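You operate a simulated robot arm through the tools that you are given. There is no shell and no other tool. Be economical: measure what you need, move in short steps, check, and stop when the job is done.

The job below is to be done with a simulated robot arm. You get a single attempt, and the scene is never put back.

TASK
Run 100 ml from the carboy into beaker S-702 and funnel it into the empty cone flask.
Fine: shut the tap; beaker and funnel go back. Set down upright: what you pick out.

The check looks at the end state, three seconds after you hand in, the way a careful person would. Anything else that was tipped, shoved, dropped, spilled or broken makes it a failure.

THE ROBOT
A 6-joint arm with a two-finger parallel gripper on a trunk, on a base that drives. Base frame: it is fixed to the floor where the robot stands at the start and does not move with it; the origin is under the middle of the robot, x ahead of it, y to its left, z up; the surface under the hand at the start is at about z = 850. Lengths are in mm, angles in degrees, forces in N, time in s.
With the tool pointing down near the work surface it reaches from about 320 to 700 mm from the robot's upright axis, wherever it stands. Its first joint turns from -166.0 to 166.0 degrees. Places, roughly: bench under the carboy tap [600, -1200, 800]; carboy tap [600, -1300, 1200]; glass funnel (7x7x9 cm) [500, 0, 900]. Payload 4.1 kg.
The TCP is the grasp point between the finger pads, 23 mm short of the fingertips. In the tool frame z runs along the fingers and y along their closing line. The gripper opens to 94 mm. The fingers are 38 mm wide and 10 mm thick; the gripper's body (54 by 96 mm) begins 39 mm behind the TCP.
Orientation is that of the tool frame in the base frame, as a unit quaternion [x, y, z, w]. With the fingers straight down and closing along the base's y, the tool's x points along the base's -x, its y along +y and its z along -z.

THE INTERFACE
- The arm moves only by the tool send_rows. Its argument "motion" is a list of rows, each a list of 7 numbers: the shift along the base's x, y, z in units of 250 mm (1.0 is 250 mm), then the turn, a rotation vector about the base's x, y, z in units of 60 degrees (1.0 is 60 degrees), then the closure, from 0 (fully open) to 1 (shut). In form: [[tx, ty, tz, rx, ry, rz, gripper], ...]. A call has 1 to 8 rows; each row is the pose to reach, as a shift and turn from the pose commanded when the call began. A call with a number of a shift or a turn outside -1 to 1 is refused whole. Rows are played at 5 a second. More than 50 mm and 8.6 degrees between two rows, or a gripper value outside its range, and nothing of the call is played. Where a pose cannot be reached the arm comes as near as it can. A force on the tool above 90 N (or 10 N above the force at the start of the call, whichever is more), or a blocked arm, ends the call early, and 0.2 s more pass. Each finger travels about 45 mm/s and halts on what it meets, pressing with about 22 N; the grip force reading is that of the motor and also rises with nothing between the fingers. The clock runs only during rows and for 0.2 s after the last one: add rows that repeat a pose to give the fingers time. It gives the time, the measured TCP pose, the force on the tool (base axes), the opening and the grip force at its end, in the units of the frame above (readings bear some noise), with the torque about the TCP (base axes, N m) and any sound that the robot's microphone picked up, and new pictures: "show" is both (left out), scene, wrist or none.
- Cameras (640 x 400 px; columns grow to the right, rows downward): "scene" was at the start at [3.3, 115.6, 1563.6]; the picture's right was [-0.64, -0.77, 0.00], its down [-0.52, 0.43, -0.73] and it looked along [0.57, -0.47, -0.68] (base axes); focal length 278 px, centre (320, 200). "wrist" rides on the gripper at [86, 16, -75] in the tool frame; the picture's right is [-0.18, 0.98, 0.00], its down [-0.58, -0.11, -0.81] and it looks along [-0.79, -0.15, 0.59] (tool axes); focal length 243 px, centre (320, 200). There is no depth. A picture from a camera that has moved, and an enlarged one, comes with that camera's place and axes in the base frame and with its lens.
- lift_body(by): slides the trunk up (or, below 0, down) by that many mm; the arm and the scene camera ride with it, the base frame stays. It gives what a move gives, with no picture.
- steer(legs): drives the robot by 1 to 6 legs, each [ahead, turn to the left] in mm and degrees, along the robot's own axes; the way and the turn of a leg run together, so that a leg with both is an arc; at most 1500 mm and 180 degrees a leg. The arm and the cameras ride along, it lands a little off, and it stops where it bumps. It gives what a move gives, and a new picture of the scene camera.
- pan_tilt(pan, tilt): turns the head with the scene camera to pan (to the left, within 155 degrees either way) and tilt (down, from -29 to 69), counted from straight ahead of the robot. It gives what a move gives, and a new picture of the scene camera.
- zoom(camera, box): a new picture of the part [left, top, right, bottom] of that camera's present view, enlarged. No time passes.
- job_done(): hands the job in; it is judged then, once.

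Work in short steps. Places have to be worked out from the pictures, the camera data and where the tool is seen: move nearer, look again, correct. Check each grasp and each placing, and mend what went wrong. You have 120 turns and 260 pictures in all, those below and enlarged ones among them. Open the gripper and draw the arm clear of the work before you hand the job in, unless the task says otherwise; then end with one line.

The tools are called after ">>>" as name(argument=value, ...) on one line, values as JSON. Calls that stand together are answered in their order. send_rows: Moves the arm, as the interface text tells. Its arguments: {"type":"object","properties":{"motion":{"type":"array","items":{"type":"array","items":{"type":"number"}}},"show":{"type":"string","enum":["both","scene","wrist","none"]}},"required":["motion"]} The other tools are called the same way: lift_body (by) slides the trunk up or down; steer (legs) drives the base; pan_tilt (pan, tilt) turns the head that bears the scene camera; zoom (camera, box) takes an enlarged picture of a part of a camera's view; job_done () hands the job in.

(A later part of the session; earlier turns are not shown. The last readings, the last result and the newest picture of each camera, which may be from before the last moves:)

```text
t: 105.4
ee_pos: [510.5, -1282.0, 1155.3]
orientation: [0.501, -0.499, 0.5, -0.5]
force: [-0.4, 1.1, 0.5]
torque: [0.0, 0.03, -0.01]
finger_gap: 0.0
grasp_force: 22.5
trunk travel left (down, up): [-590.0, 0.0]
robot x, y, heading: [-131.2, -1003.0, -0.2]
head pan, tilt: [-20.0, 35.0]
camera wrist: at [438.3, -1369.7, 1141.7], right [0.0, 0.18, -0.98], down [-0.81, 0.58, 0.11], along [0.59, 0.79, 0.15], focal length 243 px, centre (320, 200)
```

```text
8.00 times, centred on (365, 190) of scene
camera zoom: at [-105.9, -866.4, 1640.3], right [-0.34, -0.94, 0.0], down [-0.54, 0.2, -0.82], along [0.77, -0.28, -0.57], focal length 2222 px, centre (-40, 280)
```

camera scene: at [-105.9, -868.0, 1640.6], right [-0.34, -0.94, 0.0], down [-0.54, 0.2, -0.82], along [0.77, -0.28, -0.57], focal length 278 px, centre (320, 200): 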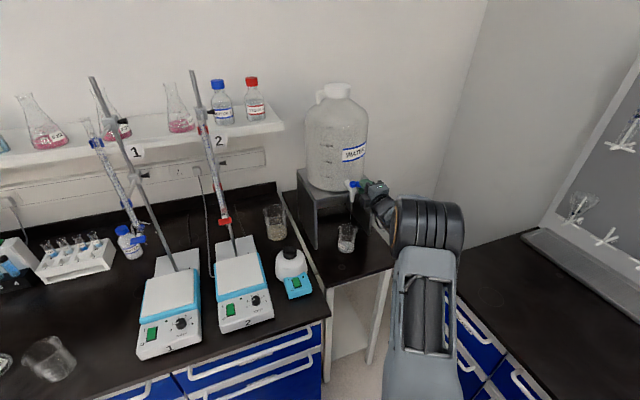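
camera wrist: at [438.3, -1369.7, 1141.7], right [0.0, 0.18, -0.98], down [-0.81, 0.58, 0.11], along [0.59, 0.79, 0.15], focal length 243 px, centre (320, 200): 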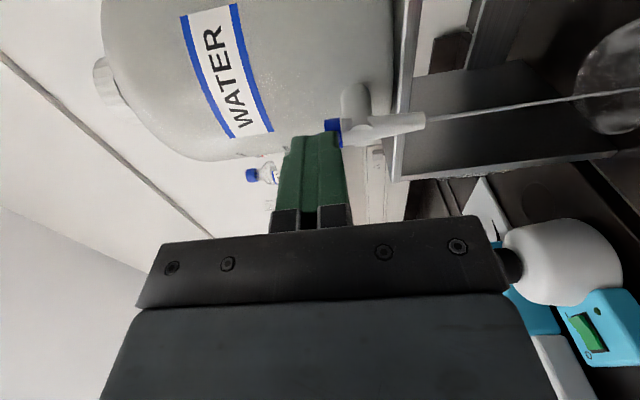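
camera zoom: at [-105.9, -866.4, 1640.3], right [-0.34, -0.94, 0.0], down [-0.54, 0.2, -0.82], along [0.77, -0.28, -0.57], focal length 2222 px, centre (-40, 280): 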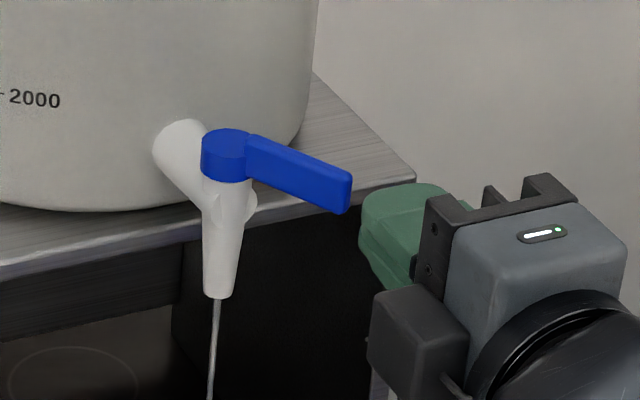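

Lever at ~45°, level at about the 50 ml mark, rate ≈8 ml/s. I hold 1.8 s.

>>> send_rows(motion=[[0, 0, 0, 0, 0, 0, 1], [0, 0, 0, 0, 0, 0, 1], [0, 0, 0, 0, 0, 0, 1], [0, 0, 0, 0, 0, 0, 1], [0, 0, 0, 0, 0, 0, 1], [0, 0, 0, 0, 0, 0, 1], [0, 0, 0, 0, 0, 0, 1], [0, 0, 0, 0, 0, 0, 1]], show="none")

>>> zoom(camera="scene", box=[340, 236, 360, 256])

```text
t: 107.2
ee_pos: [511.8, -1283.0, 1155.6]
orientation: [0.502, -0.498, 0.499, -0.501]
force: [0.4, -0.2, 0.3]
torque: [0.0, 0.03, -0.02]
finger_gap: 0.0
grasp_force: 22.1
trunk travel left (down, up): [-590.0, 0.0]
robot x, y, heading: [-129.0, -998.4, -0.2]
head pan, tilt: [-20.0, 35.0]
```

```text
16.00 times, centred on (350, 246) of scene
camera zoom: at [-105.9, -866.4, 1640.3], right [-0.34, -0.94, 0.0], down [-0.54, 0.2, -0.82], along [0.77, -0.28, -0.57], focal length 4444 px, centre (-160, -536)
```

zoom: 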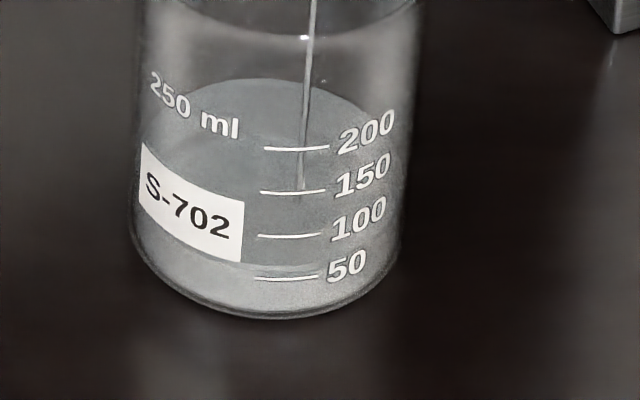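

Surface at ~65 ml, rate ≈9.6 ml/s. Hold 1.8 s more.

>>> send_rows(motion=[[0, 0, 0, 0, 0, 0, 1], [0, 0, 0, 0, 0, 0, 1], [0, 0, 0, 0, 0, 0, 1], [0, 0, 0, 0, 0, 0, 1], [0, 0, 0, 0, 0, 0, 1], [0, 0, 0, 0, 0, 0, 1], [0, 0, 0, 0, 0, 0, 1], [0, 0, 0, 0, 0, 0, 1]], show="none")

>>> zoom(camera="scene", box=[340, 236, 360, 256])

```text
t: 109.0
ee_pos: [510.4, -1283.4, 1155.6]
orientation: [0.501, -0.499, 0.5, -0.501]
force: [0.5, -0.2, -0.8]
torque: [-0.01, -0.02, 0.02]
finger_gap: 0.0
grasp_force: 21.8
trunk travel left (down, up): [-590.0, 0.0]
robot x, y, heading: [-128.5, -1001.0, 0.2]
head pan, tilt: [-20.0, 35.0]
```

```text
16.00 times, centred on (350, 246) of scene
camera zoom: at [-105.9, -866.4, 1640.3], right [-0.34, -0.94, 0.0], down [-0.54, 0.2, -0.82], along [0.77, -0.28, -0.57], focal length 4444 px, centre (-160, -536)
```

zoom: 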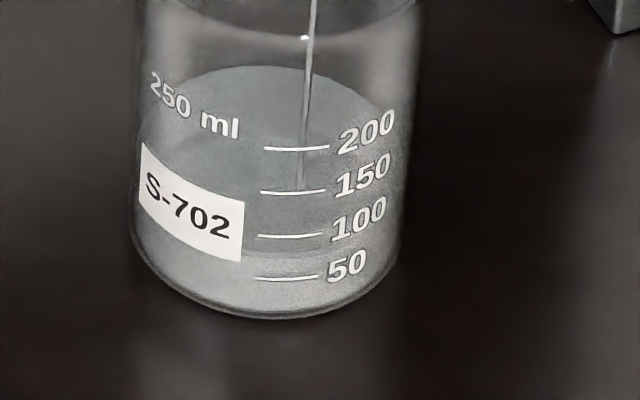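

About 80 ml. Hold 1 s, then check before shutting.

>>> send_rows(motion=[[0, 0, 0, 0, 0, 0, 1], [0, 0, 0, 0, 0, 0, 1], [0, 0, 0, 0, 0, 0, 1], [0, 0, 0, 0, 0, 0, 1], [0.03, 0, 0, 0, 0, 0, 1]], show="none")

>>> zoom(camera="scene", box=[340, 236, 360, 256])

>>> zoom(camera="scene", box=[335, 165, 395, 215])

```text
t: 110.2
ee_pos: [518.7, -1281.7, 1156.8]
orientation: [0.501, -0.499, 0.5, -0.501]
force: [0.8, 0.1, 0.5]
torque: [0.0, 0.0, 0.01]
finger_gap: 0.0
grasp_force: 21.6
trunk travel left (down, up): [-590.0, 0.0]
robot x, y, heading: [-127.2, -1002.6, -0.1]
head pan, tilt: [-20.0, 35.0]
```

```text
16.00 times, centred on (350, 246) of scene
camera zoom: at [-105.8, -866.4, 1640.3], right [-0.34, -0.94, 0.0], down [-0.54, 0.2, -0.82], along [0.77, -0.28, -0.57], focal length 4444 px, centre (-160, -536)
```

zoom: 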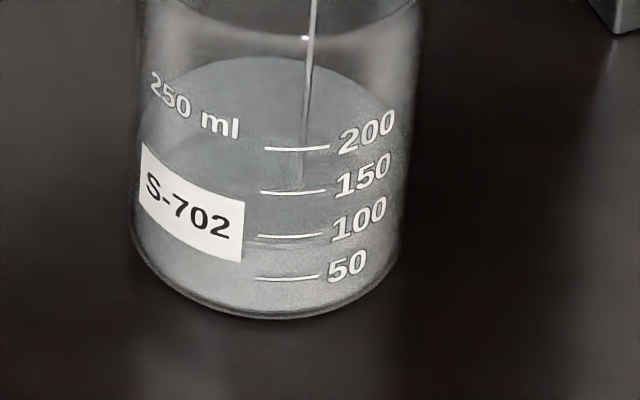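

```text
8.00 times, centred on (365, 190) of scene
camera zoom: at [-105.8, -866.4, 1640.3], right [-0.34, -0.94, 0.0], down [-0.54, 0.2, -0.82], along [0.77, -0.28, -0.57], focal length 2222 px, centre (-40, 280)
```

zoom: 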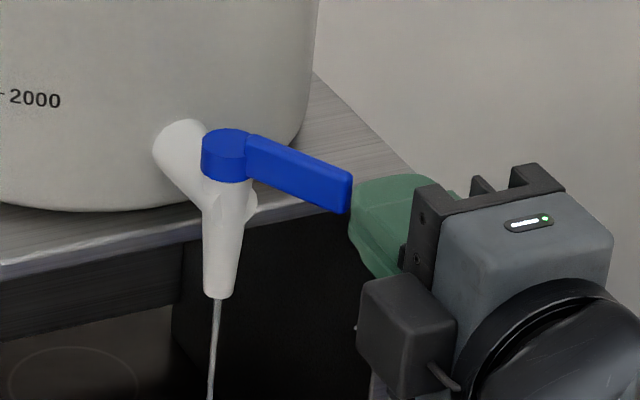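

About 92 ml. I wait 0.4 s and then push the lever shut.

>>> send_rows(motion=[[0, 0, 0, 0, 0, 0, 1], [0.03, 0, 0, 0, 0, 0, 1], [0.1, 0, 0, 0, 0, 0, 1], [0.2, 0, 0, 0, 0, 0, 1], [0.22, 0, 0, 0, 0, 0, 1], [0.22, 0, 0, 0, 0, 0, 1]], show="none")

>>> zoom(camera="scene", box=[340, 236, 360, 256])

>>> zoom(camera="scene", box=[335, 165, 395, 215])

```text
t: 111.6
ee_pos: [570.2, -1280.9, 1158.0]
orientation: [0.5, -0.498, 0.501, -0.501]
force: [-30.8, 14.4, -3.5]
torque: [-0.02, 0.05, 0.91]
finger_gap: 0.0
grasp_force: 21.6
trunk travel left (down, up): [-590.0, 0.0]
robot x, y, heading: [-131.4, -1002.9, -0.1]
head pan, tilt: [-20.0, 35.0]
```

```text
16.00 times, centred on (350, 246) of scene
camera zoom: at [-111.1, -863.9, 1640.2], right [-0.34, -0.94, 0.0], down [-0.54, 0.2, -0.82], along [0.77, -0.28, -0.57], focal length 4444 px, centre (-160, -536)
```

zoom: 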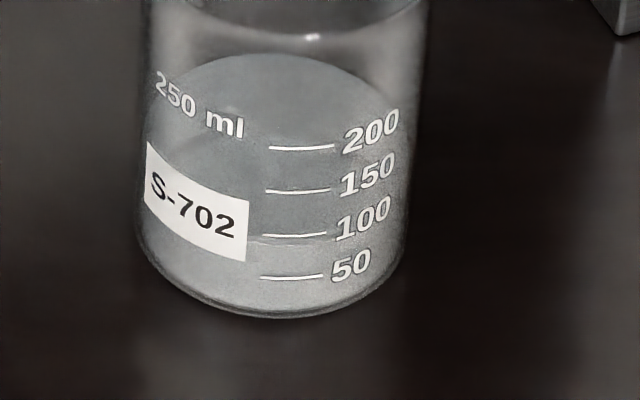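

```text
8.00 times, centred on (365, 190) of scene
camera zoom: at [-111.1, -863.9, 1640.2], right [-0.34, -0.94, 0.0], down [-0.54, 0.2, -0.82], along [0.77, -0.28, -0.57], focal length 2222 px, centre (-40, 280)
```

zoom: 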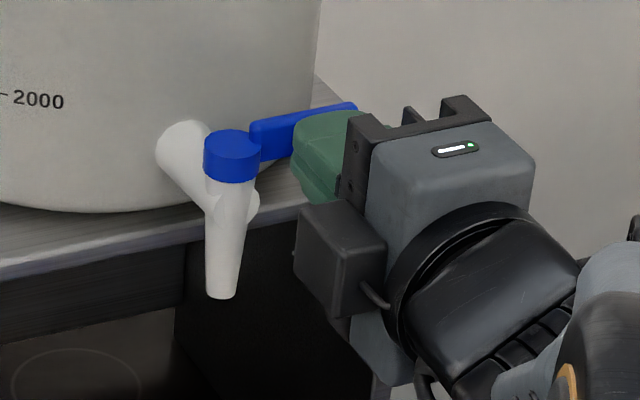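

Flow is stopped and the lever back at closed. I read the level more closely.

>>> zoom(camera="scene", box=[344, 246, 356, 256])

>>> send_rows(motion=[[-0.06, 0, 0, 0, 0, 0, 1], [-0.15, 0, 0, 0, 0, 0, 1], [-0.15, 0, 0, 0, 0, 0, 1]], show="scene")

>>> zoom(camera="scene", box=[320, 160, 400, 260])

```text
16.00 times, centred on (350, 251) of scene
camera zoom: at [-111.1, -863.9, 1640.2], right [-0.34, -0.94, 0.0], down [-0.54, 0.2, -0.82], along [0.77, -0.28, -0.57], focal length 4444 px, centre (-160, -616)
```

zoom: 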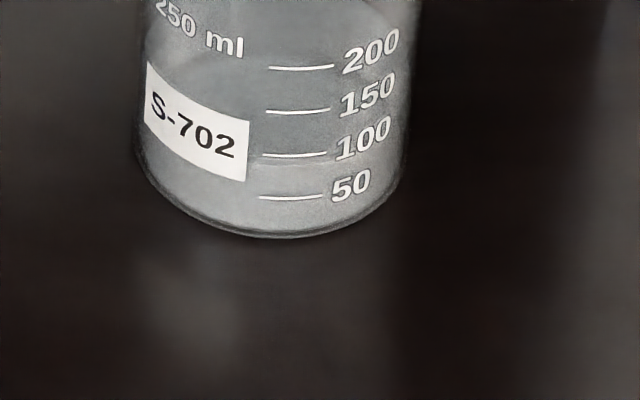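

```text
t: 112.4
ee_pos: [535.5, -1281.2, 1156.7]
orientation: [0.501, -0.498, 0.5, -0.5]
force: [0.3, 0.7, -0.6]
torque: [0.01, -0.04, 0.01]
finger_gap: 0.0
grasp_force: 22.0
trunk travel left (down, up): [-590.0, 0.0]
robot x, y, heading: [-128.8, -1002.9, -0.0]
head pan, tilt: [-20.0, 35.0]
camera scene: at [-106.0, -866.2, 1640.3], right [-0.34, -0.94, 0.0], down [-0.54, 0.2, -0.82], along [0.77, -0.28, -0.57], focal length 278 px, centre (320, 200)
```

scene: 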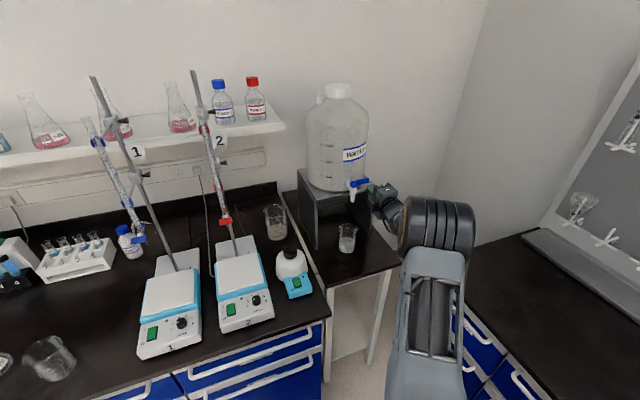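

```text
4.00 times, centred on (360, 210) of scene
camera zoom: at [-106.0, -866.2, 1640.3], right [-0.34, -0.94, 0.0], down [-0.54, 0.2, -0.82], along [0.77, -0.28, -0.57], focal length 1111 px, centre (160, 160)
```

zoom: 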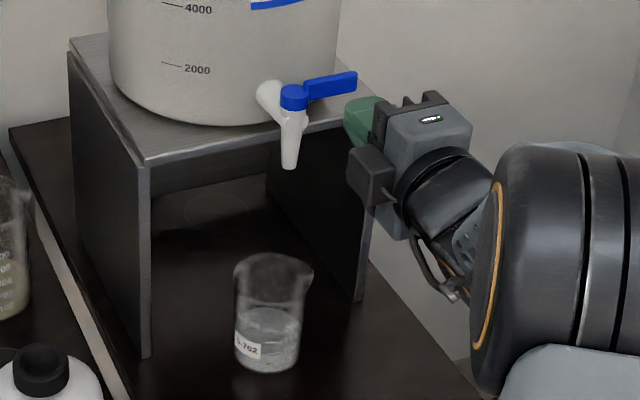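

Reads ~94 ml. I top up slightly: open the fingers and go back over the lever bar.

>>> send_rows(motion=[[0, -0.02, 0, 0, 0, 0, 0.8], [0, -0.036, 0, 0, 0, 0, 0.6], [0, -0.036, 0, 0, 0, 0, 0.45], [0, -0.036, 0, 0, 0, 0, 0.45], [0.1, -0.036, 0, 0, 0, 0, 0.45], [0.2, -0.036, 0, 0, 0, 0, 0.45], [0.25, -0.036, 0, 0, 0, 0, 0.45], [0.25, -0.036, 0, 0, 0, 0, 0.6]], show="wrist")

```text
t: 114.2
ee_pos: [597.6, -1290.8, 1156.1]
orientation: [-0.501, 0.499, -0.499, 0.501]
force: [0.3, -0.1, -0.3]
torque: [0.01, 0.01, -0.01]
finger_gap: 37.6
grasp_force: 0.1
trunk travel left (down, up): [-590.0, 0.0]
robot x, y, heading: [-131.3, -997.6, -0.4]
head pan, tilt: [-20.0, 35.0]
camera wrist: at [524.9, -1377.2, 1141.4], right [0.0, 0.18, -0.98], down [-0.81, 0.58, 0.11], along [0.59, 0.79, 0.15], focal length 243 px, centre (320, 200)
```

wrist: 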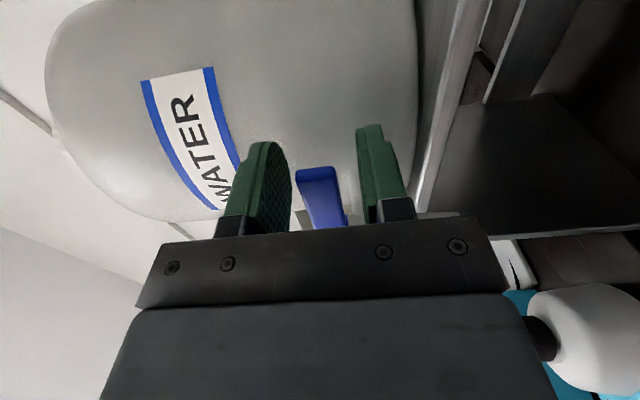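

Bar is between the fingers; I close on it.

>>> send_rows(motion=[[0, 0, 0.008, 0, 0, 0, 0.75], [0, 0, 0.008, 0, 0, 0, 0.9], [0, 0, 0.008, 0, 0, 0, 0.9]], show="none")

>>> send_rows(motion=[[-0.033, 0.003, 0, 0, 0, 0, 0.9], [-0.07, 0.012, 0, 0, 0, 0, 0.9], [-0.07, 0.012, 0, 0, 0, 0, 0.9], [-0.07, 0.012, 0, 0, 0, 0, 0.9], [-0.07, 0.012, 0, 0, 0, 0, 0.9]], show="none")

>>> zoom(camera="scene", box=[340, 236, 360, 256])

```text
t: 115.0
ee_pos: [598.2, -1291.4, 1157.4]
orientation: [0.502, -0.499, 0.499, -0.5]
force: [-1.8, 1.3, -4.2]
torque: [0.11, -0.01, 0.1]
finger_gap: 18.7
grasp_force: 45.2
trunk travel left (down, up): [-590.0, 0.0]
robot x, y, heading: [-128.6, -1002.8, -0.2]
head pan, tilt: [-20.0, 35.0]
```

```text
t: 116.2
ee_pos: [577.2, -1287.7, 1156.2]
orientation: [0.502, -0.499, 0.499, -0.5]
force: [-19.4, 4.9, -3.8]
torque: [0.14, -0.15, 0.95]
finger_gap: 19.0
grasp_force: 44.3
trunk travel left (down, up): [-590.0, 0.0]
robot x, y, heading: [-128.3, -1002.6, -0.2]
head pan, tilt: [-20.0, 35.0]
```

```text
16.00 times, centred on (350, 246) of scene
camera zoom: at [-109.4, -865.8, 1640.2], right [-0.34, -0.94, 0.0], down [-0.54, 0.2, -0.82], along [0.77, -0.28, -0.57], focal length 4444 px, centre (-160, -536)
```

zoom: 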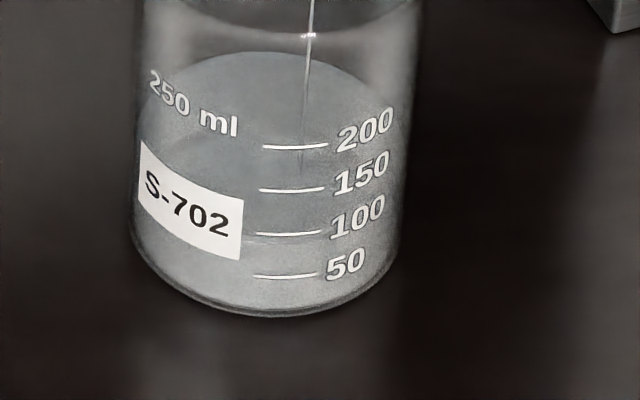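

A thin stream (~2 ml/s), ~96 ml. I hold 1.2 s more and then carry the lever back to closed.

>>> send_rows(motion=[[0, 0, 0, 0, 0, 0, 0.9], [0, 0, 0, 0, 0, 0, 0.9], [0, 0, 0, 0, 0, 0, 0.9], [0, 0, 0, 0, 0, 0, 0.9], [0, 0, 0, 0, 0, 0, 0.9], [0.04, -0.009, 0, 0, 0, 0, 0.9], [0.078, -0.012, 0, 0, 0, 0, 0.9], [0.078, -0.012, 0, 0, 0, 0, 0.9]], show="none")

>>> zoom(camera="scene", box=[340, 236, 360, 256])

>>> zoom(camera="scene", box=[335, 165, 395, 215])

```text
t: 118.0
ee_pos: [598.2, -1289.9, 1156.7]
orientation: [0.501, -0.501, 0.499, -0.5]
force: [-24.4, -1.5, -17.1]
torque: [-0.31, -0.01, 1.19]
finger_gap: 18.7
grasp_force: 45.1
trunk travel left (down, up): [-590.0, 0.0]
robot x, y, heading: [-125.6, -1001.1, -0.1]
head pan, tilt: [-20.0, 35.0]
```

```text
16.00 times, centred on (350, 246) of scene
camera zoom: at [-108.0, -867.3, 1640.4], right [-0.34, -0.94, 0.0], down [-0.54, 0.2, -0.82], along [0.77, -0.28, -0.57], focal length 4444 px, centre (-160, -536)
```

zoom: 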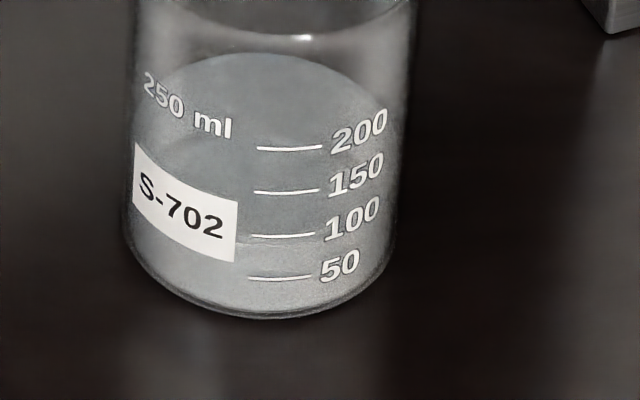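

```text
8.00 times, centred on (365, 190) of scene
camera zoom: at [-108.0, -867.3, 1640.4], right [-0.34, -0.94, 0.0], down [-0.54, 0.2, -0.82], along [0.77, -0.28, -0.57], focal length 2222 px, centre (-40, 280)
```

zoom: 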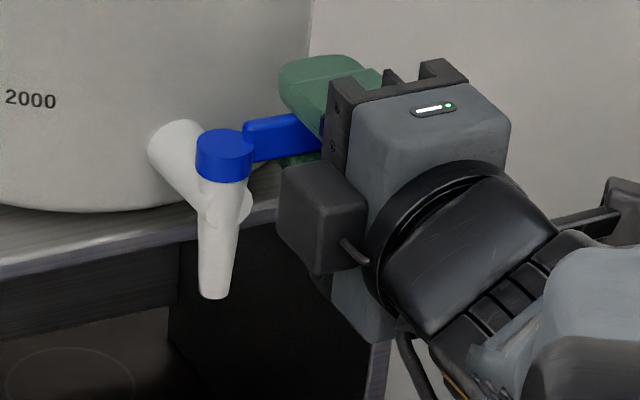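

Stream stopped with ~97–98 ml; the lever is at closed. I release and back off.

>>> send_rows(motion=[[-0.008, 0, 0, 0, 0, 0, 0.9], [-0.008, 0, 0, 0, 0, 0, 0.65], [-0.008, 0, 0, 0, 0, 0, 0.45], [-0.008, 0, 0, 0, 0, 0, 0.4], [-0.15, 0, 0, 0, 0, 0, 0.4], [-0.3, 0, 0, 0, 0, 0, 0.4], [-0.5, 0, 0, 0, 0, 0, 0.4], [-0.65, 0.1, 0, 0, 0, 0, 0.2]], show="scene")

>>> zoom(camera="scene", box=[320, 160, 400, 260])

```text
t: 119.8
ee_pos: [435.6, -1262.7, 1159.6]
orientation: [0.502, -0.499, 0.499, -0.5]
force: [0.0, 0.3, -0.8]
torque: [-0.02, -0.02, 0.02]
finger_gap: 75.2
grasp_force: 0.0
trunk travel left (down, up): [-590.0, 0.0]
robot x, y, heading: [-124.9, -998.8, -0.3]
head pan, tilt: [-20.0, 35.0]
camera scene: at [-106.7, -865.7, 1640.2], right [-0.34, -0.94, 0.0], down [-0.54, 0.2, -0.82], along [0.77, -0.28, -0.57], focal length 278 px, centre (320, 200)
```

scene: 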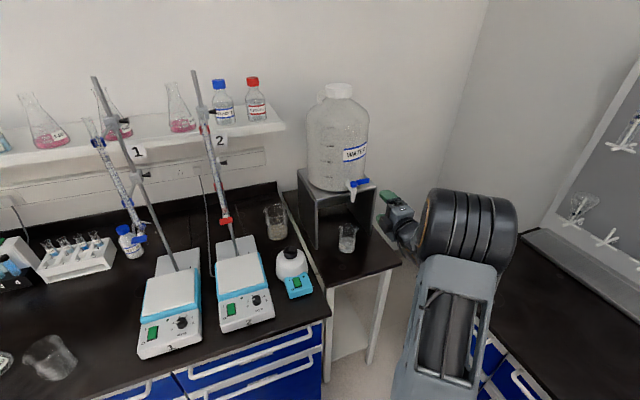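

```text
4.00 times, centred on (360, 210) of scene
camera zoom: at [-106.7, -865.7, 1640.2], right [-0.34, -0.94, 0.0], down [-0.54, 0.2, -0.82], along [0.77, -0.28, -0.57], focal length 1111 px, centre (160, 160)
```

zoom: 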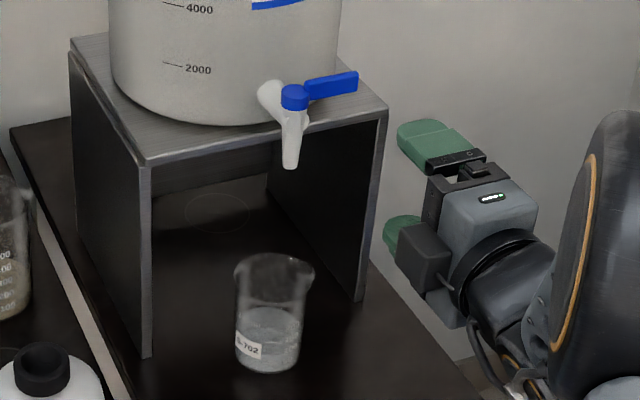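

Tap shut, beaker standing. I roll the tool back upright (−90° about x).

>>> send_rows(motion=[[0, 0, 0, -0.125, 0, 0, 0.1], [0, 0, 0, -0.25, 0, 0, 0.1], [0, 0, 0, -0.375, 0, 0, 0.1], [0, 0, 0, -0.5, 0, 0, 0.1], [0, 0, 0, -0.625, 0, 0, 0.1], [0, 0, 0, -0.75, 0, 0, 0.1], [0, 0, 0, -0.875, 0, 0, 0.1], [0, 0, 0, -1.0, 0, 0, 0.1]], show="none")

>>> send_rows(motion=[[0, 0.02, 0, -0.125, 0, 0, 0.1], [0, 0.05, 0, -0.25, 0, 0, 0.1], [0, 0.07, 0, -0.375, 0, 0, 0.1], [0, 0.09, 0, -0.5, 0, 0, 0.1], [0, 0.09, 0, -0.5, 0, 0, 0.1]], show="wrist")

```text
t: 121.6
ee_pos: [437.3, -1264.8, 1156.8]
orientation: [0.684, -0.181, 0.682, -0.182]
force: [0.5, 0.2, -0.4]
torque: [-0.04, -0.01, 0.02]
finger_gap: 84.7
grasp_force: 0.1
trunk travel left (down, up): [-590.0, 0.0]
robot x, y, heading: [-128.9, -1005.1, 0.0]
head pan, tilt: [-20.0, 35.0]
```

```text
t: 122.8
ee_pos: [438.0, -1242.9, 1157.6]
orientation: [0.708, 0.001, 0.706, 0.001]
force: [0.7, 0.3, 0.8]
torque: [0.01, 0.0, -0.01]
finger_gap: 84.5
grasp_force: 0.0
trunk travel left (down, up): [-590.0, 0.0]
robot x, y, heading: [-127.6, -1004.7, -0.2]
head pan, tilt: [-20.0, 35.0]
camera wrist: at [364.7, -1259.9, 1246.1], right [0.0, -0.98, -0.18], down [-0.81, 0.11, -0.58], along [0.59, 0.15, -0.79], focal length 243 px, centre (320, 200)
```

wrist: 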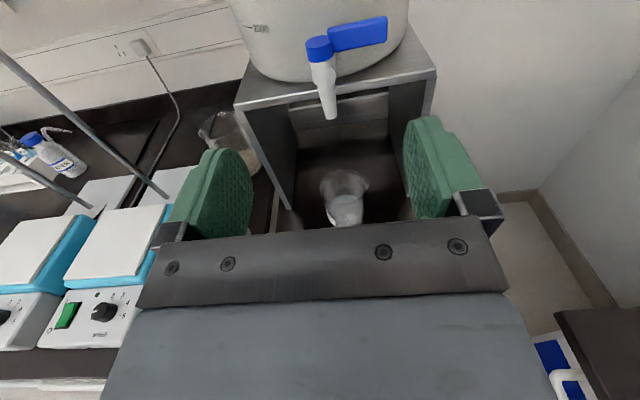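

Upright again. I lower the trunk 243 mm to the gripping height.

>>> lift_body(by=-243)

>>> send_rows(motion=[[0, 0, 0, 0, 0, 0, 0.1]], show="wrist")

>>> zoom(camera="wrist", box=[220, 20, 460, 200])

```text
t: 125.3
ee_pos: [438.7, -1243.3, 915.3]
orientation: [0.708, 0.0, 0.706, 0.0]
force: [-0.1, 0.3, -0.4]
torque: [0.0, 0.0, -0.01]
finger_gap: 84.4
grasp_force: 0.0
trunk travel left (down, up): [-347.0, 243.0]
robot x, y, heading: [-129.9, -1001.6, -0.3]
head pan, tilt: [-20.0, 35.0]
```

```text
t: 125.7
ee_pos: [436.7, -1243.6, 913.5]
orientation: [0.708, 0.0, 0.706, 0.0]
force: [0.0, 0.4, -0.4]
torque: [0.0, -0.01, 0.0]
finger_gap: 84.7
grasp_force: 0.1
trunk travel left (down, up): [-347.0, 243.0]
robot x, y, heading: [-129.9, -1002.0, -0.2]
head pan, tilt: [-20.0, 35.0]
camera wrist: at [364.7, -1260.1, 1003.0], right [0.0, -0.98, -0.18], down [-0.81, 0.11, -0.58], along [0.59, 0.15, -0.79], focal length 243 px, centre (320, 200)
```

wrist: 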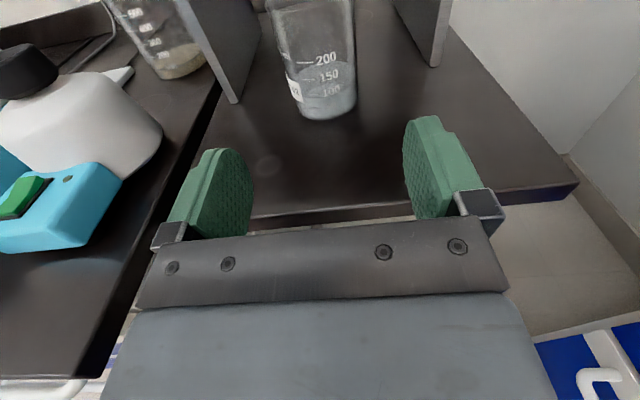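

```text
2.22 times, centred on (340, 110) of wrist
camera zoom: at [364.7, -1260.1, 1003.0], right [0.0, -0.98, -0.18], down [-0.81, 0.11, -0.58], along [0.59, 0.15, -0.79], focal length 539 px, centre (276, 400)
```

zoom: 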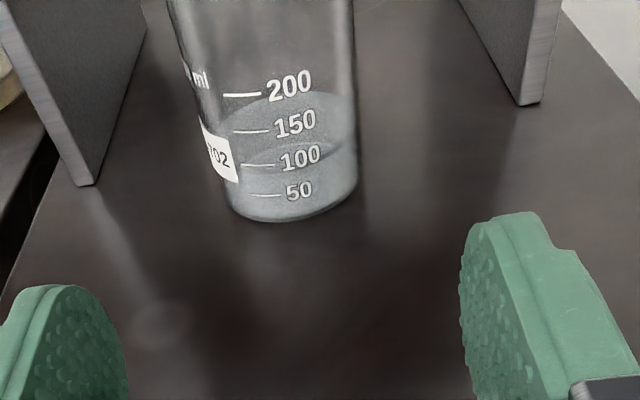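

The level reads about at the 100 mark here. I advance to the same relative grasp (TCP 595,-1240.5,914).

>>> send_rows(motion=[[0.16, 0.006, 0, 0, 0, 0, 0.1], [0.32, 0.012, 0, 0, 0, 0, 0.1], [0.46, 0.012, 0, 0, 0, 0, 0.1], [0.56, 0.012, 0, 0, 0, 0, 0.1], [0.63, 0.012, 0, 0, 0, 0, 0.1], [0.63, 0.012, 0, 0, 0, 0, 0.1]], show="wrist")

```text
t: 127.1
ee_pos: [595.7, -1240.5, 915.0]
orientation: [0.708, 0.0, 0.706, 0.001]
force: [-0.3, 0.1, -0.1]
torque: [-0.03, -0.02, 0.04]
finger_gap: 84.6
grasp_force: 0.0
trunk travel left (down, up): [-347.0, 243.0]
robot x, y, heading: [-126.9, -1001.4, -0.0]
head pan, tilt: [-20.0, 35.0]
camera wrist: at [523.2, -1257.4, 1003.3], right [0.0, -0.98, -0.18], down [-0.81, 0.11, -0.58], along [0.59, 0.15, -0.79], focal length 243 px, centre (320, 200)
```

wrist: 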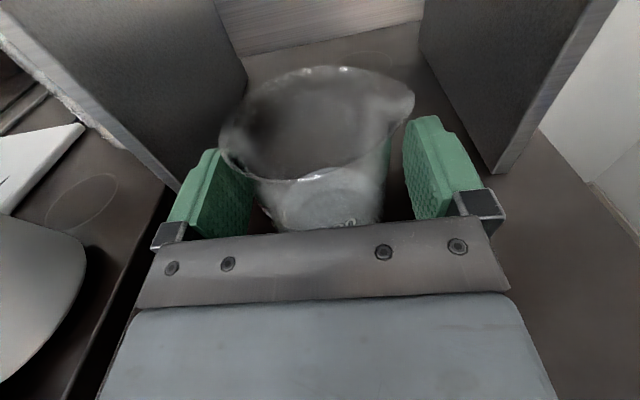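

Same view as the first grasp. Close, lift 40 mm.

>>> send_rows(motion=[[0, 0, 0, 0, 0, 0, 0.2], [0, 0, 0, 0, 0, 0, 0.3], [0, 0, 0, 0, 0, 0, 0.45], [0, 0, 0, 0, 0, 0, 0.45], [0, 0, 0, 0, 0, 0, 0.45], [0, 0, 0.04, 0, 0, 0, 0.45], [0, 0, 0.1, 0, 0, 0, 0.45], [0, 0, 0.16, 0, 0, 0, 0.45]], show="wrist")

```text
t: 128.9
ee_pos: [595.7, -1239.7, 954.6]
orientation: [0.709, 0.0, 0.705, 0.001]
force: [0.0, -0.1, -2.4]
torque: [0.02, 0.02, -0.02]
finger_gap: 66.2
grasp_force: 22.1
trunk travel left (down, up): [-347.0, 243.0]
robot x, y, heading: [-133.7, -1001.2, -0.3]
head pan, tilt: [-20.0, 35.0]
camera wrist: at [523.0, -1256.2, 1043.5], right [0.0, -0.98, -0.18], down [-0.81, 0.11, -0.58], along [0.59, 0.15, -0.79], focal length 243 px, centre (320, 200)
```

wrist: 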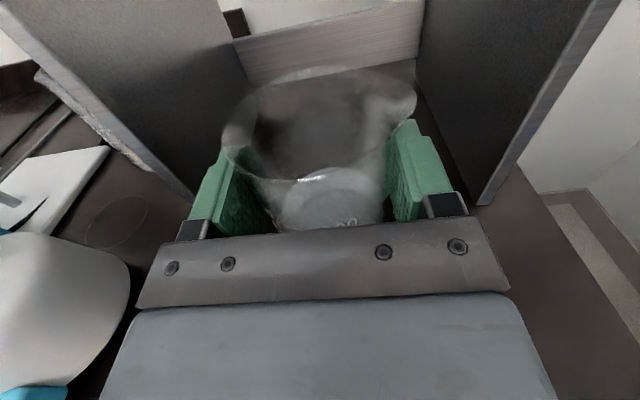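

Held with its water (−2 N weight). I retract from under the tap.

>>> send_rows(motion=[[-0.08, 0.03, 0, 0, 0, 0, 0.45], [-0.16, 0.08, 0, 0, 0, 0, 0.45], [-0.24, 0.16, 0, 0, 0, 0, 0.45], [-0.32, 0.24, 0, 0, 0, 0, 0.45], [-0.34, 0.26, 0, 0, 0, 0, 0.45]], show="none")

>>> steer(legs=[[-220, 0]])

>>> lift_body(by=180)

>>> pan_tilt(pan=60, tilt=35)

```text
t: 130.1
ee_pos: [509.1, -1174.6, 954.1]
orientation: [0.708, 0.001, 0.706, 0.0]
force: [0.3, -0.3, -0.8]
torque: [0.0, 0.05, -0.02]
finger_gap: 66.2
grasp_force: 22.1
trunk travel left (down, up): [-347.0, 243.0]
robot x, y, heading: [-128.4, -1002.4, -0.1]
head pan, tilt: [-20.0, 35.0]
```

```text
t: 131.8
ee_pos: [287.6, -1175.6, 953.4]
orientation: [0.708, 0.0, 0.706, 0.0]
force: [-0.1, -0.1, -1.0]
torque: [0.01, 0.05, 0.03]
finger_gap: 66.2
grasp_force: 22.5
trunk travel left (down, up): [-347.0, 243.0]
robot x, y, heading: [-351.8, -997.3, -0.1]
head pan, tilt: [-20.0, 35.0]
camera scene: at [-328.0, -863.5, 1397.3], right [-0.34, -0.94, 0.0], down [-0.54, 0.2, -0.82], along [0.77, -0.28, -0.57], focal length 278 px, centre (320, 200)
```

scene: 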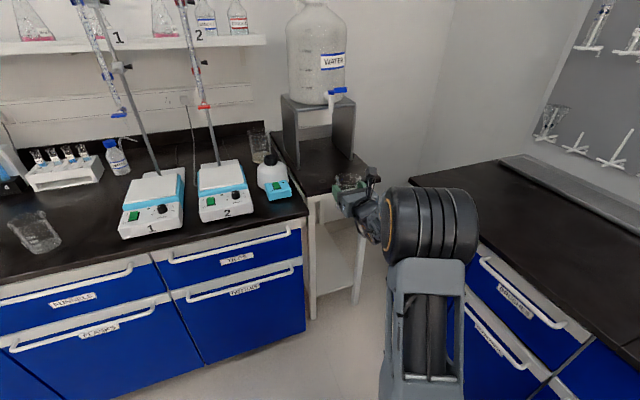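

```text
t: 133.8
ee_pos: [287.6, -1175.7, 1133.4]
orientation: [0.708, 0.0, 0.706, 0.001]
force: [0.0, 0.5, -1.7]
torque: [-0.01, 0.04, 0.0]
finger_gap: 66.2
grasp_force: 21.7
trunk travel left (down, up): [-527.0, 63.0]
robot x, y, heading: [-351.5, -998.4, -0.2]
head pan, tilt: [-20.0, 35.0]
```

```text
t: 135.3
ee_pos: [286.9, -1176.5, 1134.3]
orientation: [0.709, 0.0, 0.705, 0.001]
force: [-0.1, 0.4, -1.7]
torque: [0.02, 0.04, -0.03]
finger_gap: 66.3
grasp_force: 22.5
trunk travel left (down, up): [-527.0, 63.0]
robot x, y, heading: [-349.8, -999.9, 0.2]
head pan, tilt: [60.0, 35.0]
camera scene: at [-366.6, -757.1, 1577.3], right [0.87, -0.5, 0.0], down [-0.29, -0.5, -0.82], along [0.41, 0.71, -0.57], focal length 278 px, centre (320, 200)
```

scene: 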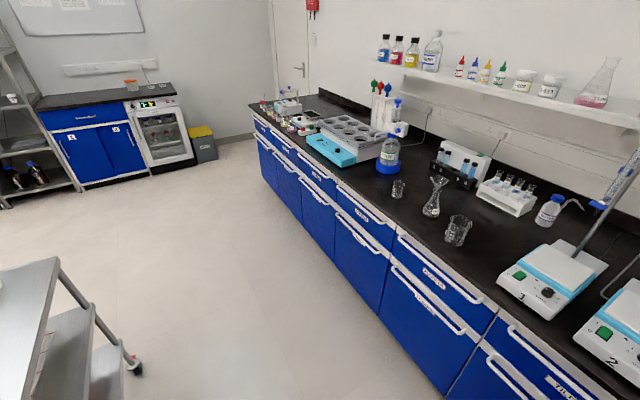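

The floor to the left is clear. I drive back to the flask: turn left, ahead 1060, turn right.

>>> steer(legs=[[0, 90], [1060, 0], [0, -90]])

>>> pan_tilt(pan=0, tilt=42)

```text
t: 148.3
ee_pos: [321.4, -130.2, 1133.6]
orientation: [0.708, -0.004, 0.706, 0.004]
force: [0.9, -0.4, -1.5]
torque: [-0.02, 0.04, 0.02]
finger_gap: 66.3
grasp_force: 22.2
trunk travel left (down, up): [-527.0, 63.0]
robot x, y, heading: [-318.0, 52.4, -0.2]
head pan, tilt: [60.0, 35.0]
camera scene: at [-330.3, 292.7, 1577.3], right [0.86, -0.51, 0.0], down [-0.29, -0.49, -0.82], along [0.41, 0.71, -0.57], focal length 278 px, centre (320, 200)
```

scene: 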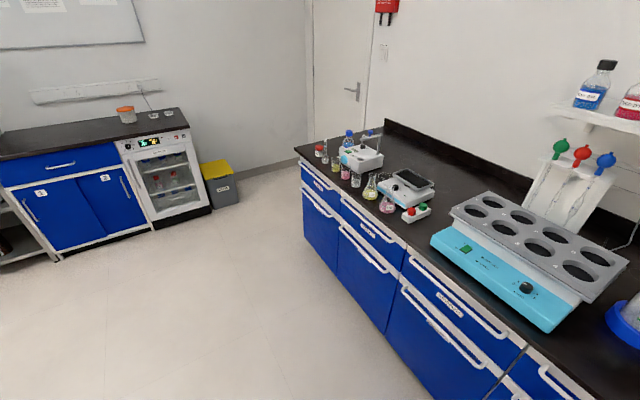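

```text
t: 149.6
ee_pos: [321.1, -130.2, 1134.4]
orientation: [0.708, -0.002, 0.706, 0.003]
force: [0.1, 0.8, -2.0]
torque: [-0.01, 0.02, 0.02]
finger_gap: 66.3
grasp_force: 22.2
trunk travel left (down, up): [-527.0, 63.0]
robot x, y, heading: [-315.4, 54.5, -0.3]
head pan, tilt: [0.0, 42.0]
camera scene: at [-291.2, 216.4, 1566.8], right [-0.01, -1.0, 0.0], down [-0.67, 0.0, -0.74], along [0.74, 0.0, -0.67], focal length 278 px, centre (320, 200)
```

scene: 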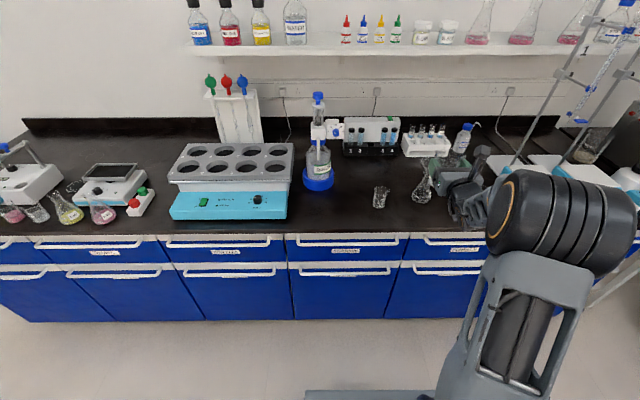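

There are more flasks at the far left. I check whether any of them is empty, and look at ours.

>>> zoom(camera="scene", box=[0, 130, 160, 240])

>>> zoom(camera="scene", box=[360, 140, 500, 230])

```text
3.64 times, centred on (80, 185) of scene
camera zoom: at [-291.2, 216.4, 1566.8], right [-0.01, -1.0, 0.0], down [-0.67, 0.0, -0.74], along [0.74, 0.0, -0.67], focal length 1010 px, centre (1193, 254)
```

zoom: 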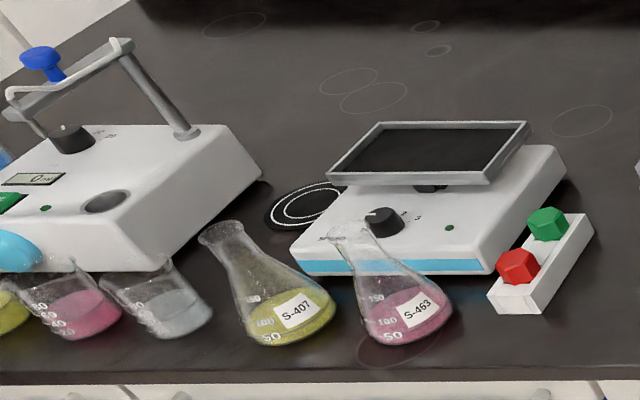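

```text
4.44 times, centred on (430, 185) of scene
camera zoom: at [-291.2, 216.4, 1566.8], right [-0.01, -1.0, 0.0], down [-0.67, 0.0, -0.74], along [0.74, 0.0, -0.67], focal length 1234 px, centre (-169, 267)
```

zoom: 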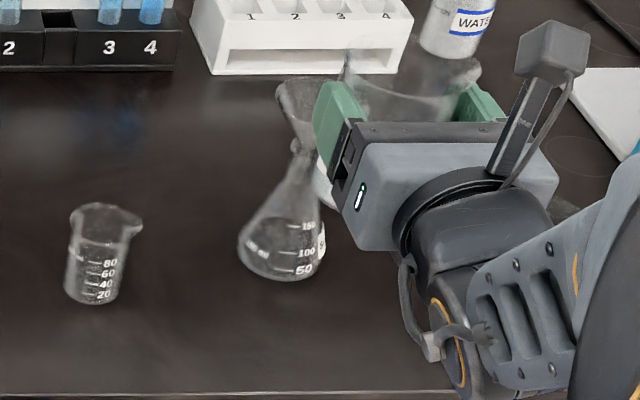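

S-412 under the funnel is the only empty cone flask. I drive ahead 67 mm and bring the beaker to the left of the funnel.

>>> steer(legs=[[67, 0]])

>>> send_rows(motion=[[0.05, 0.1, 0, 0, 0, 0, 0.45], [0.12, 0.18, 0, 0, 0, 0, 0.45], [0.2, 0.22, 0, 0, 0, 0, 0.45], [0.3, 0.22, 0, 0, 0, 0, 0.45], [0.4, 0.22, 0, 0, 0, 0, 0.45], [0.4, 0.22, 0, 0, 0, 0, 0.45]])

```text
t: 150.6
ee_pos: [390.3, -130.9, 1132.9]
orientation: [0.709, -0.002, 0.706, 0.003]
force: [0.3, 0.9, -1.6]
torque: [-0.03, 0.02, -0.01]
finger_gap: 66.5
grasp_force: 21.9
trunk travel left (down, up): [-527.0, 63.0]
robot x, y, heading: [-252.1, 51.0, -0.4]
head pan, tilt: [0.0, 42.0]
camera scene: at [-221.8, 215.8, 1566.8], right [-0.01, -1.0, 0.0], down [-0.67, 0.0, -0.74], along [0.74, 0.0, -0.67], focal length 278 px, centre (320, 200)
```

scene: 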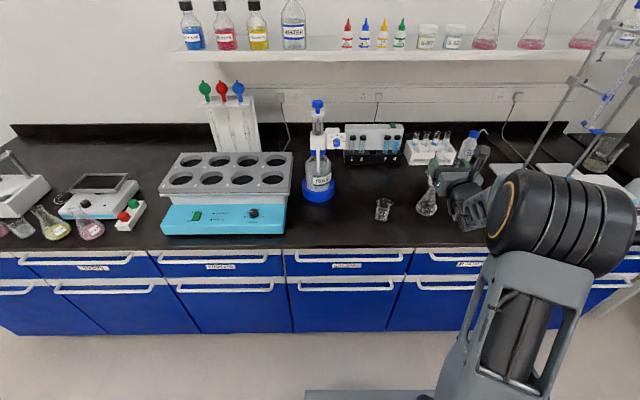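

```text
t: 152.0
ee_pos: [489.5, -75.5, 1134.7]
orientation: [0.709, -0.002, 0.705, 0.002]
force: [-0.4, -0.4, -2.5]
torque: [-0.01, 0.05, -0.02]
finger_gap: 66.2
grasp_force: 22.1
trunk travel left (down, up): [-527.0, 63.0]
robot x, y, heading: [-247.3, 47.0, -0.5]
head pan, tilt: [0.0, 42.0]
camera scene: at [-222.6, 216.0, 1566.8], right [-0.01, -1.0, 0.0], down [-0.67, 0.0, -0.74], along [0.74, 0.0, -0.67], focal length 278 px, centre (320, 200)
camera wrist: at [416.2, -92.4, 1223.4], right [-0.01, -0.98, -0.18], down [-0.81, 0.11, -0.58], along [0.59, 0.14, -0.8], focal length 243 px, centre (320, 200)
```

scene: 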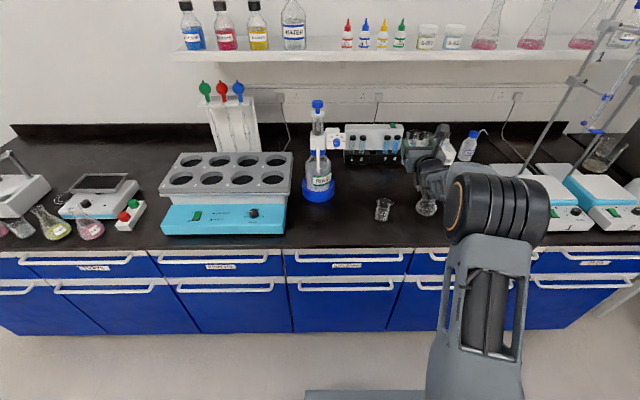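
wrist: 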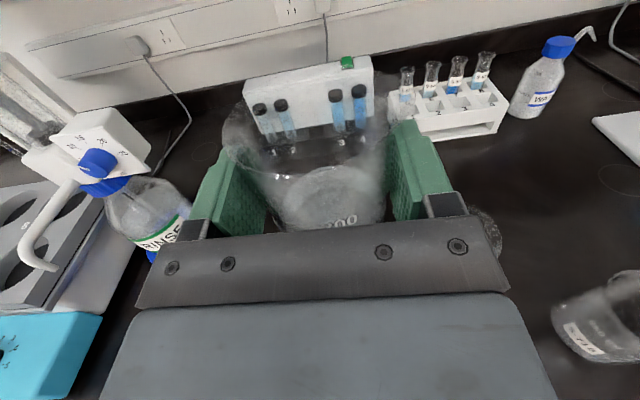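

I check the funnel rim just visible right of the hand.

>>> zoom(camera="wrist", box=[420, 180, 540, 280])

>>> pan_tilt(pan=25, tilt=42)

>>> zoom(camera="scene", box=[500, 120, 640, 240])

```text
4.00 times, centred on (480, 230) of wrist
camera zoom: at [416.2, -92.4, 1223.4], right [-0.01, -0.98, -0.18], down [-0.81, 0.11, -0.58], along [0.59, 0.14, -0.8], focal length 970 px, centre (-320, 80)
```

zoom: 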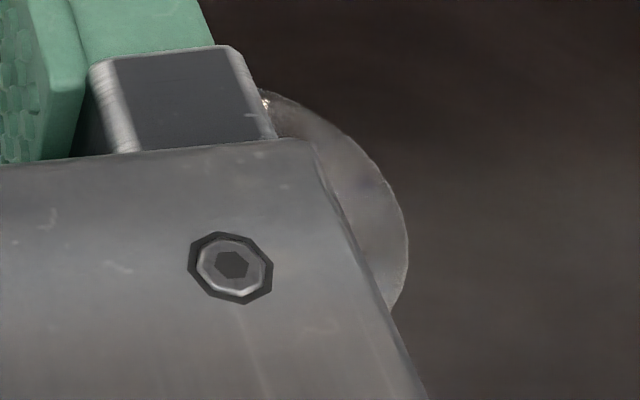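

```text
t: 152.9
ee_pos: [489.6, -76.6, 1135.7]
orientation: [0.708, -0.002, 0.706, 0.002]
force: [-0.5, 0.3, -0.6]
torque: [0.0, 0.02, 0.03]
finger_gap: 66.4
grasp_force: 22.0
trunk travel left (down, up): [-527.0, 63.0]
robot x, y, heading: [-248.4, 48.1, -0.4]
head pan, tilt: [25.0, 42.0]
camera scene: at [-230.3, 251.2, 1566.8], right [0.42, -0.91, 0.0], down [-0.61, -0.28, -0.74], along [0.68, 0.31, -0.67], focal length 278 px, centre (320, 200)
```

scene: 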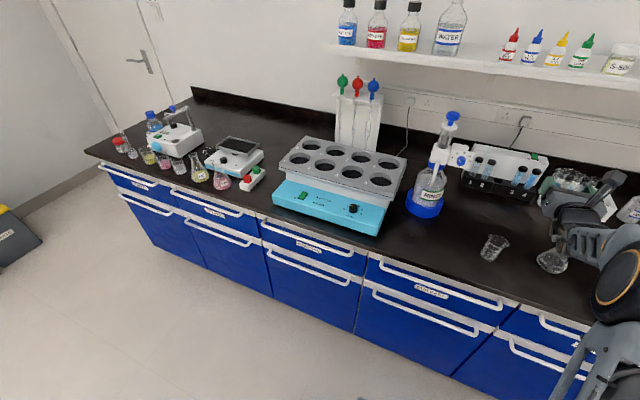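

```text
3.33 times, centred on (570, 180) of scene
camera zoom: at [-230.3, 251.2, 1566.8], right [0.42, -0.91, 0.0], down [-0.61, -0.28, -0.74], along [0.68, 0.31, -0.67], focal length 926 px, centre (-513, 267)
```

zoom: 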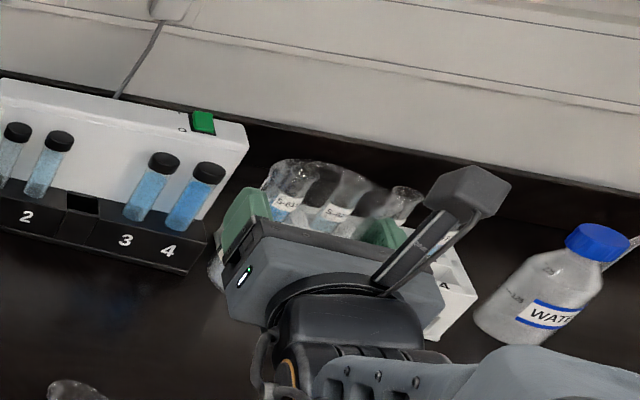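

Funnel confirmed at (517,-178). I bring the beaker to its left rim side and tilt to 56° (below pouring), with the lip ~38 mm above the funnel.

>>> send_rows(motion=[[0.02, -0.02, -0.02, 0.117, 0, 0, 0.45], [0.04, -0.045, -0.06, 0.233, 0, 0, 0.45], [0.06, -0.07, -0.1, 0.35, 0, 0, 0.45], [0.086, -0.09, -0.14, 0.467, 0, 0, 0.45], [0.086, -0.11, -0.18, 0.583, 0, 0, 0.45], [0.086, -0.135, -0.22, 0.7, 0, 0, 0.45], [0.086, -0.16, -0.25, 0.817, 0, 0, 0.45], [0.086, -0.178, -0.283, 0.933, 0, 0, 0.45]])

>>> pan_tilt(pan=-5, tilt=40)

>>> zoom(camera="scene", box=[330, 130, 480, 240])

```text
t: 154.7
ee_pos: [510.9, -120.2, 1061.9]
orientation: [0.627, -0.334, 0.621, -0.331]
force: [-0.2, -0.6, -1.9]
torque: [-0.04, 0.04, 0.0]
finger_gap: 66.5
grasp_force: 22.3
trunk travel left (down, up): [-527.0, 63.0]
robot x, y, heading: [-244.9, 51.7, -0.4]
head pan, tilt: [25.0, 42.0]
camera scene: at [-230.2, 251.2, 1566.8], right [0.42, -0.91, 0.0], down [-0.61, -0.28, -0.74], along [0.68, 0.31, -0.67], focal length 278 px, centre (320, 200)
camera wrist: at [437.8, -202.0, 1100.4], right [-0.01, -0.4, -0.92], down [-0.81, 0.54, -0.23], along [0.59, 0.74, -0.32], focal length 243 px, centre (320, 200)
```

scene: 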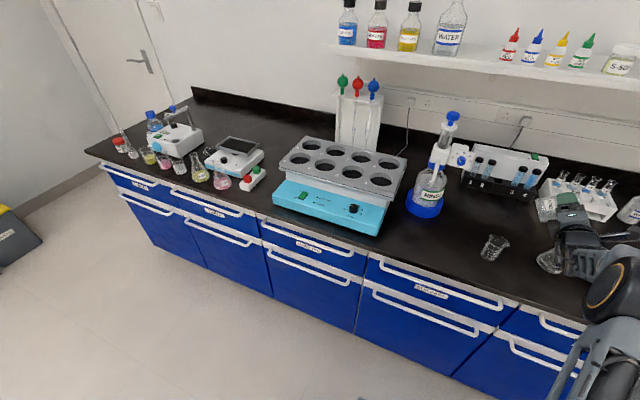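
wrist: 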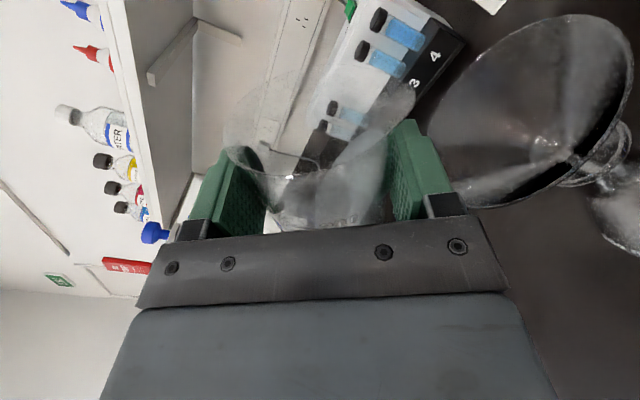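

```text
t: 155.6
ee_pos: [511.0, -120.2, 1063.3]
orientation: [0.627, -0.333, 0.622, -0.33]
force: [0.6, -0.4, -2.1]
torque: [-0.05, 0.04, 0.01]
finger_gap: 66.2
grasp_force: 21.8
trunk travel left (down, up): [-527.0, 63.0]
robot x, y, heading: [-248.7, 48.3, -0.4]
head pan, tilt: [-5.0, 40.0]
camera scene: at [-221.6, 208.5, 1569.7], right [-0.09, -1.0, 0.0], down [-0.64, 0.06, -0.77], along [0.76, -0.07, -0.64], focal length 278 px, centre (320, 200)
```

scene: 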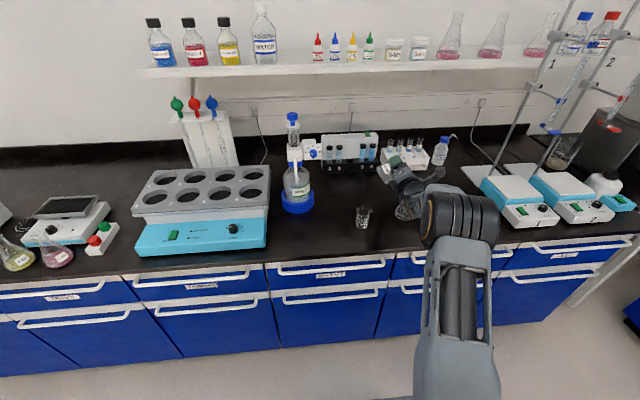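

```text
3.64 times, centred on (405, 185) of scene
camera zoom: at [-221.6, 208.5, 1569.7], right [-0.09, -1.0, 0.0], down [-0.64, 0.06, -0.77], along [0.76, -0.07, -0.64], focal length 1010 px, centre (11, 254)
```

zoom: 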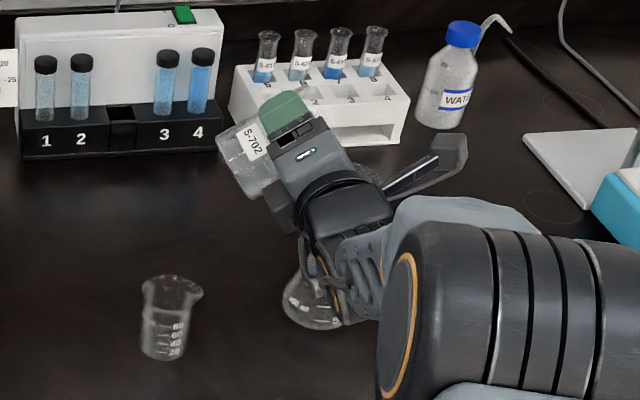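

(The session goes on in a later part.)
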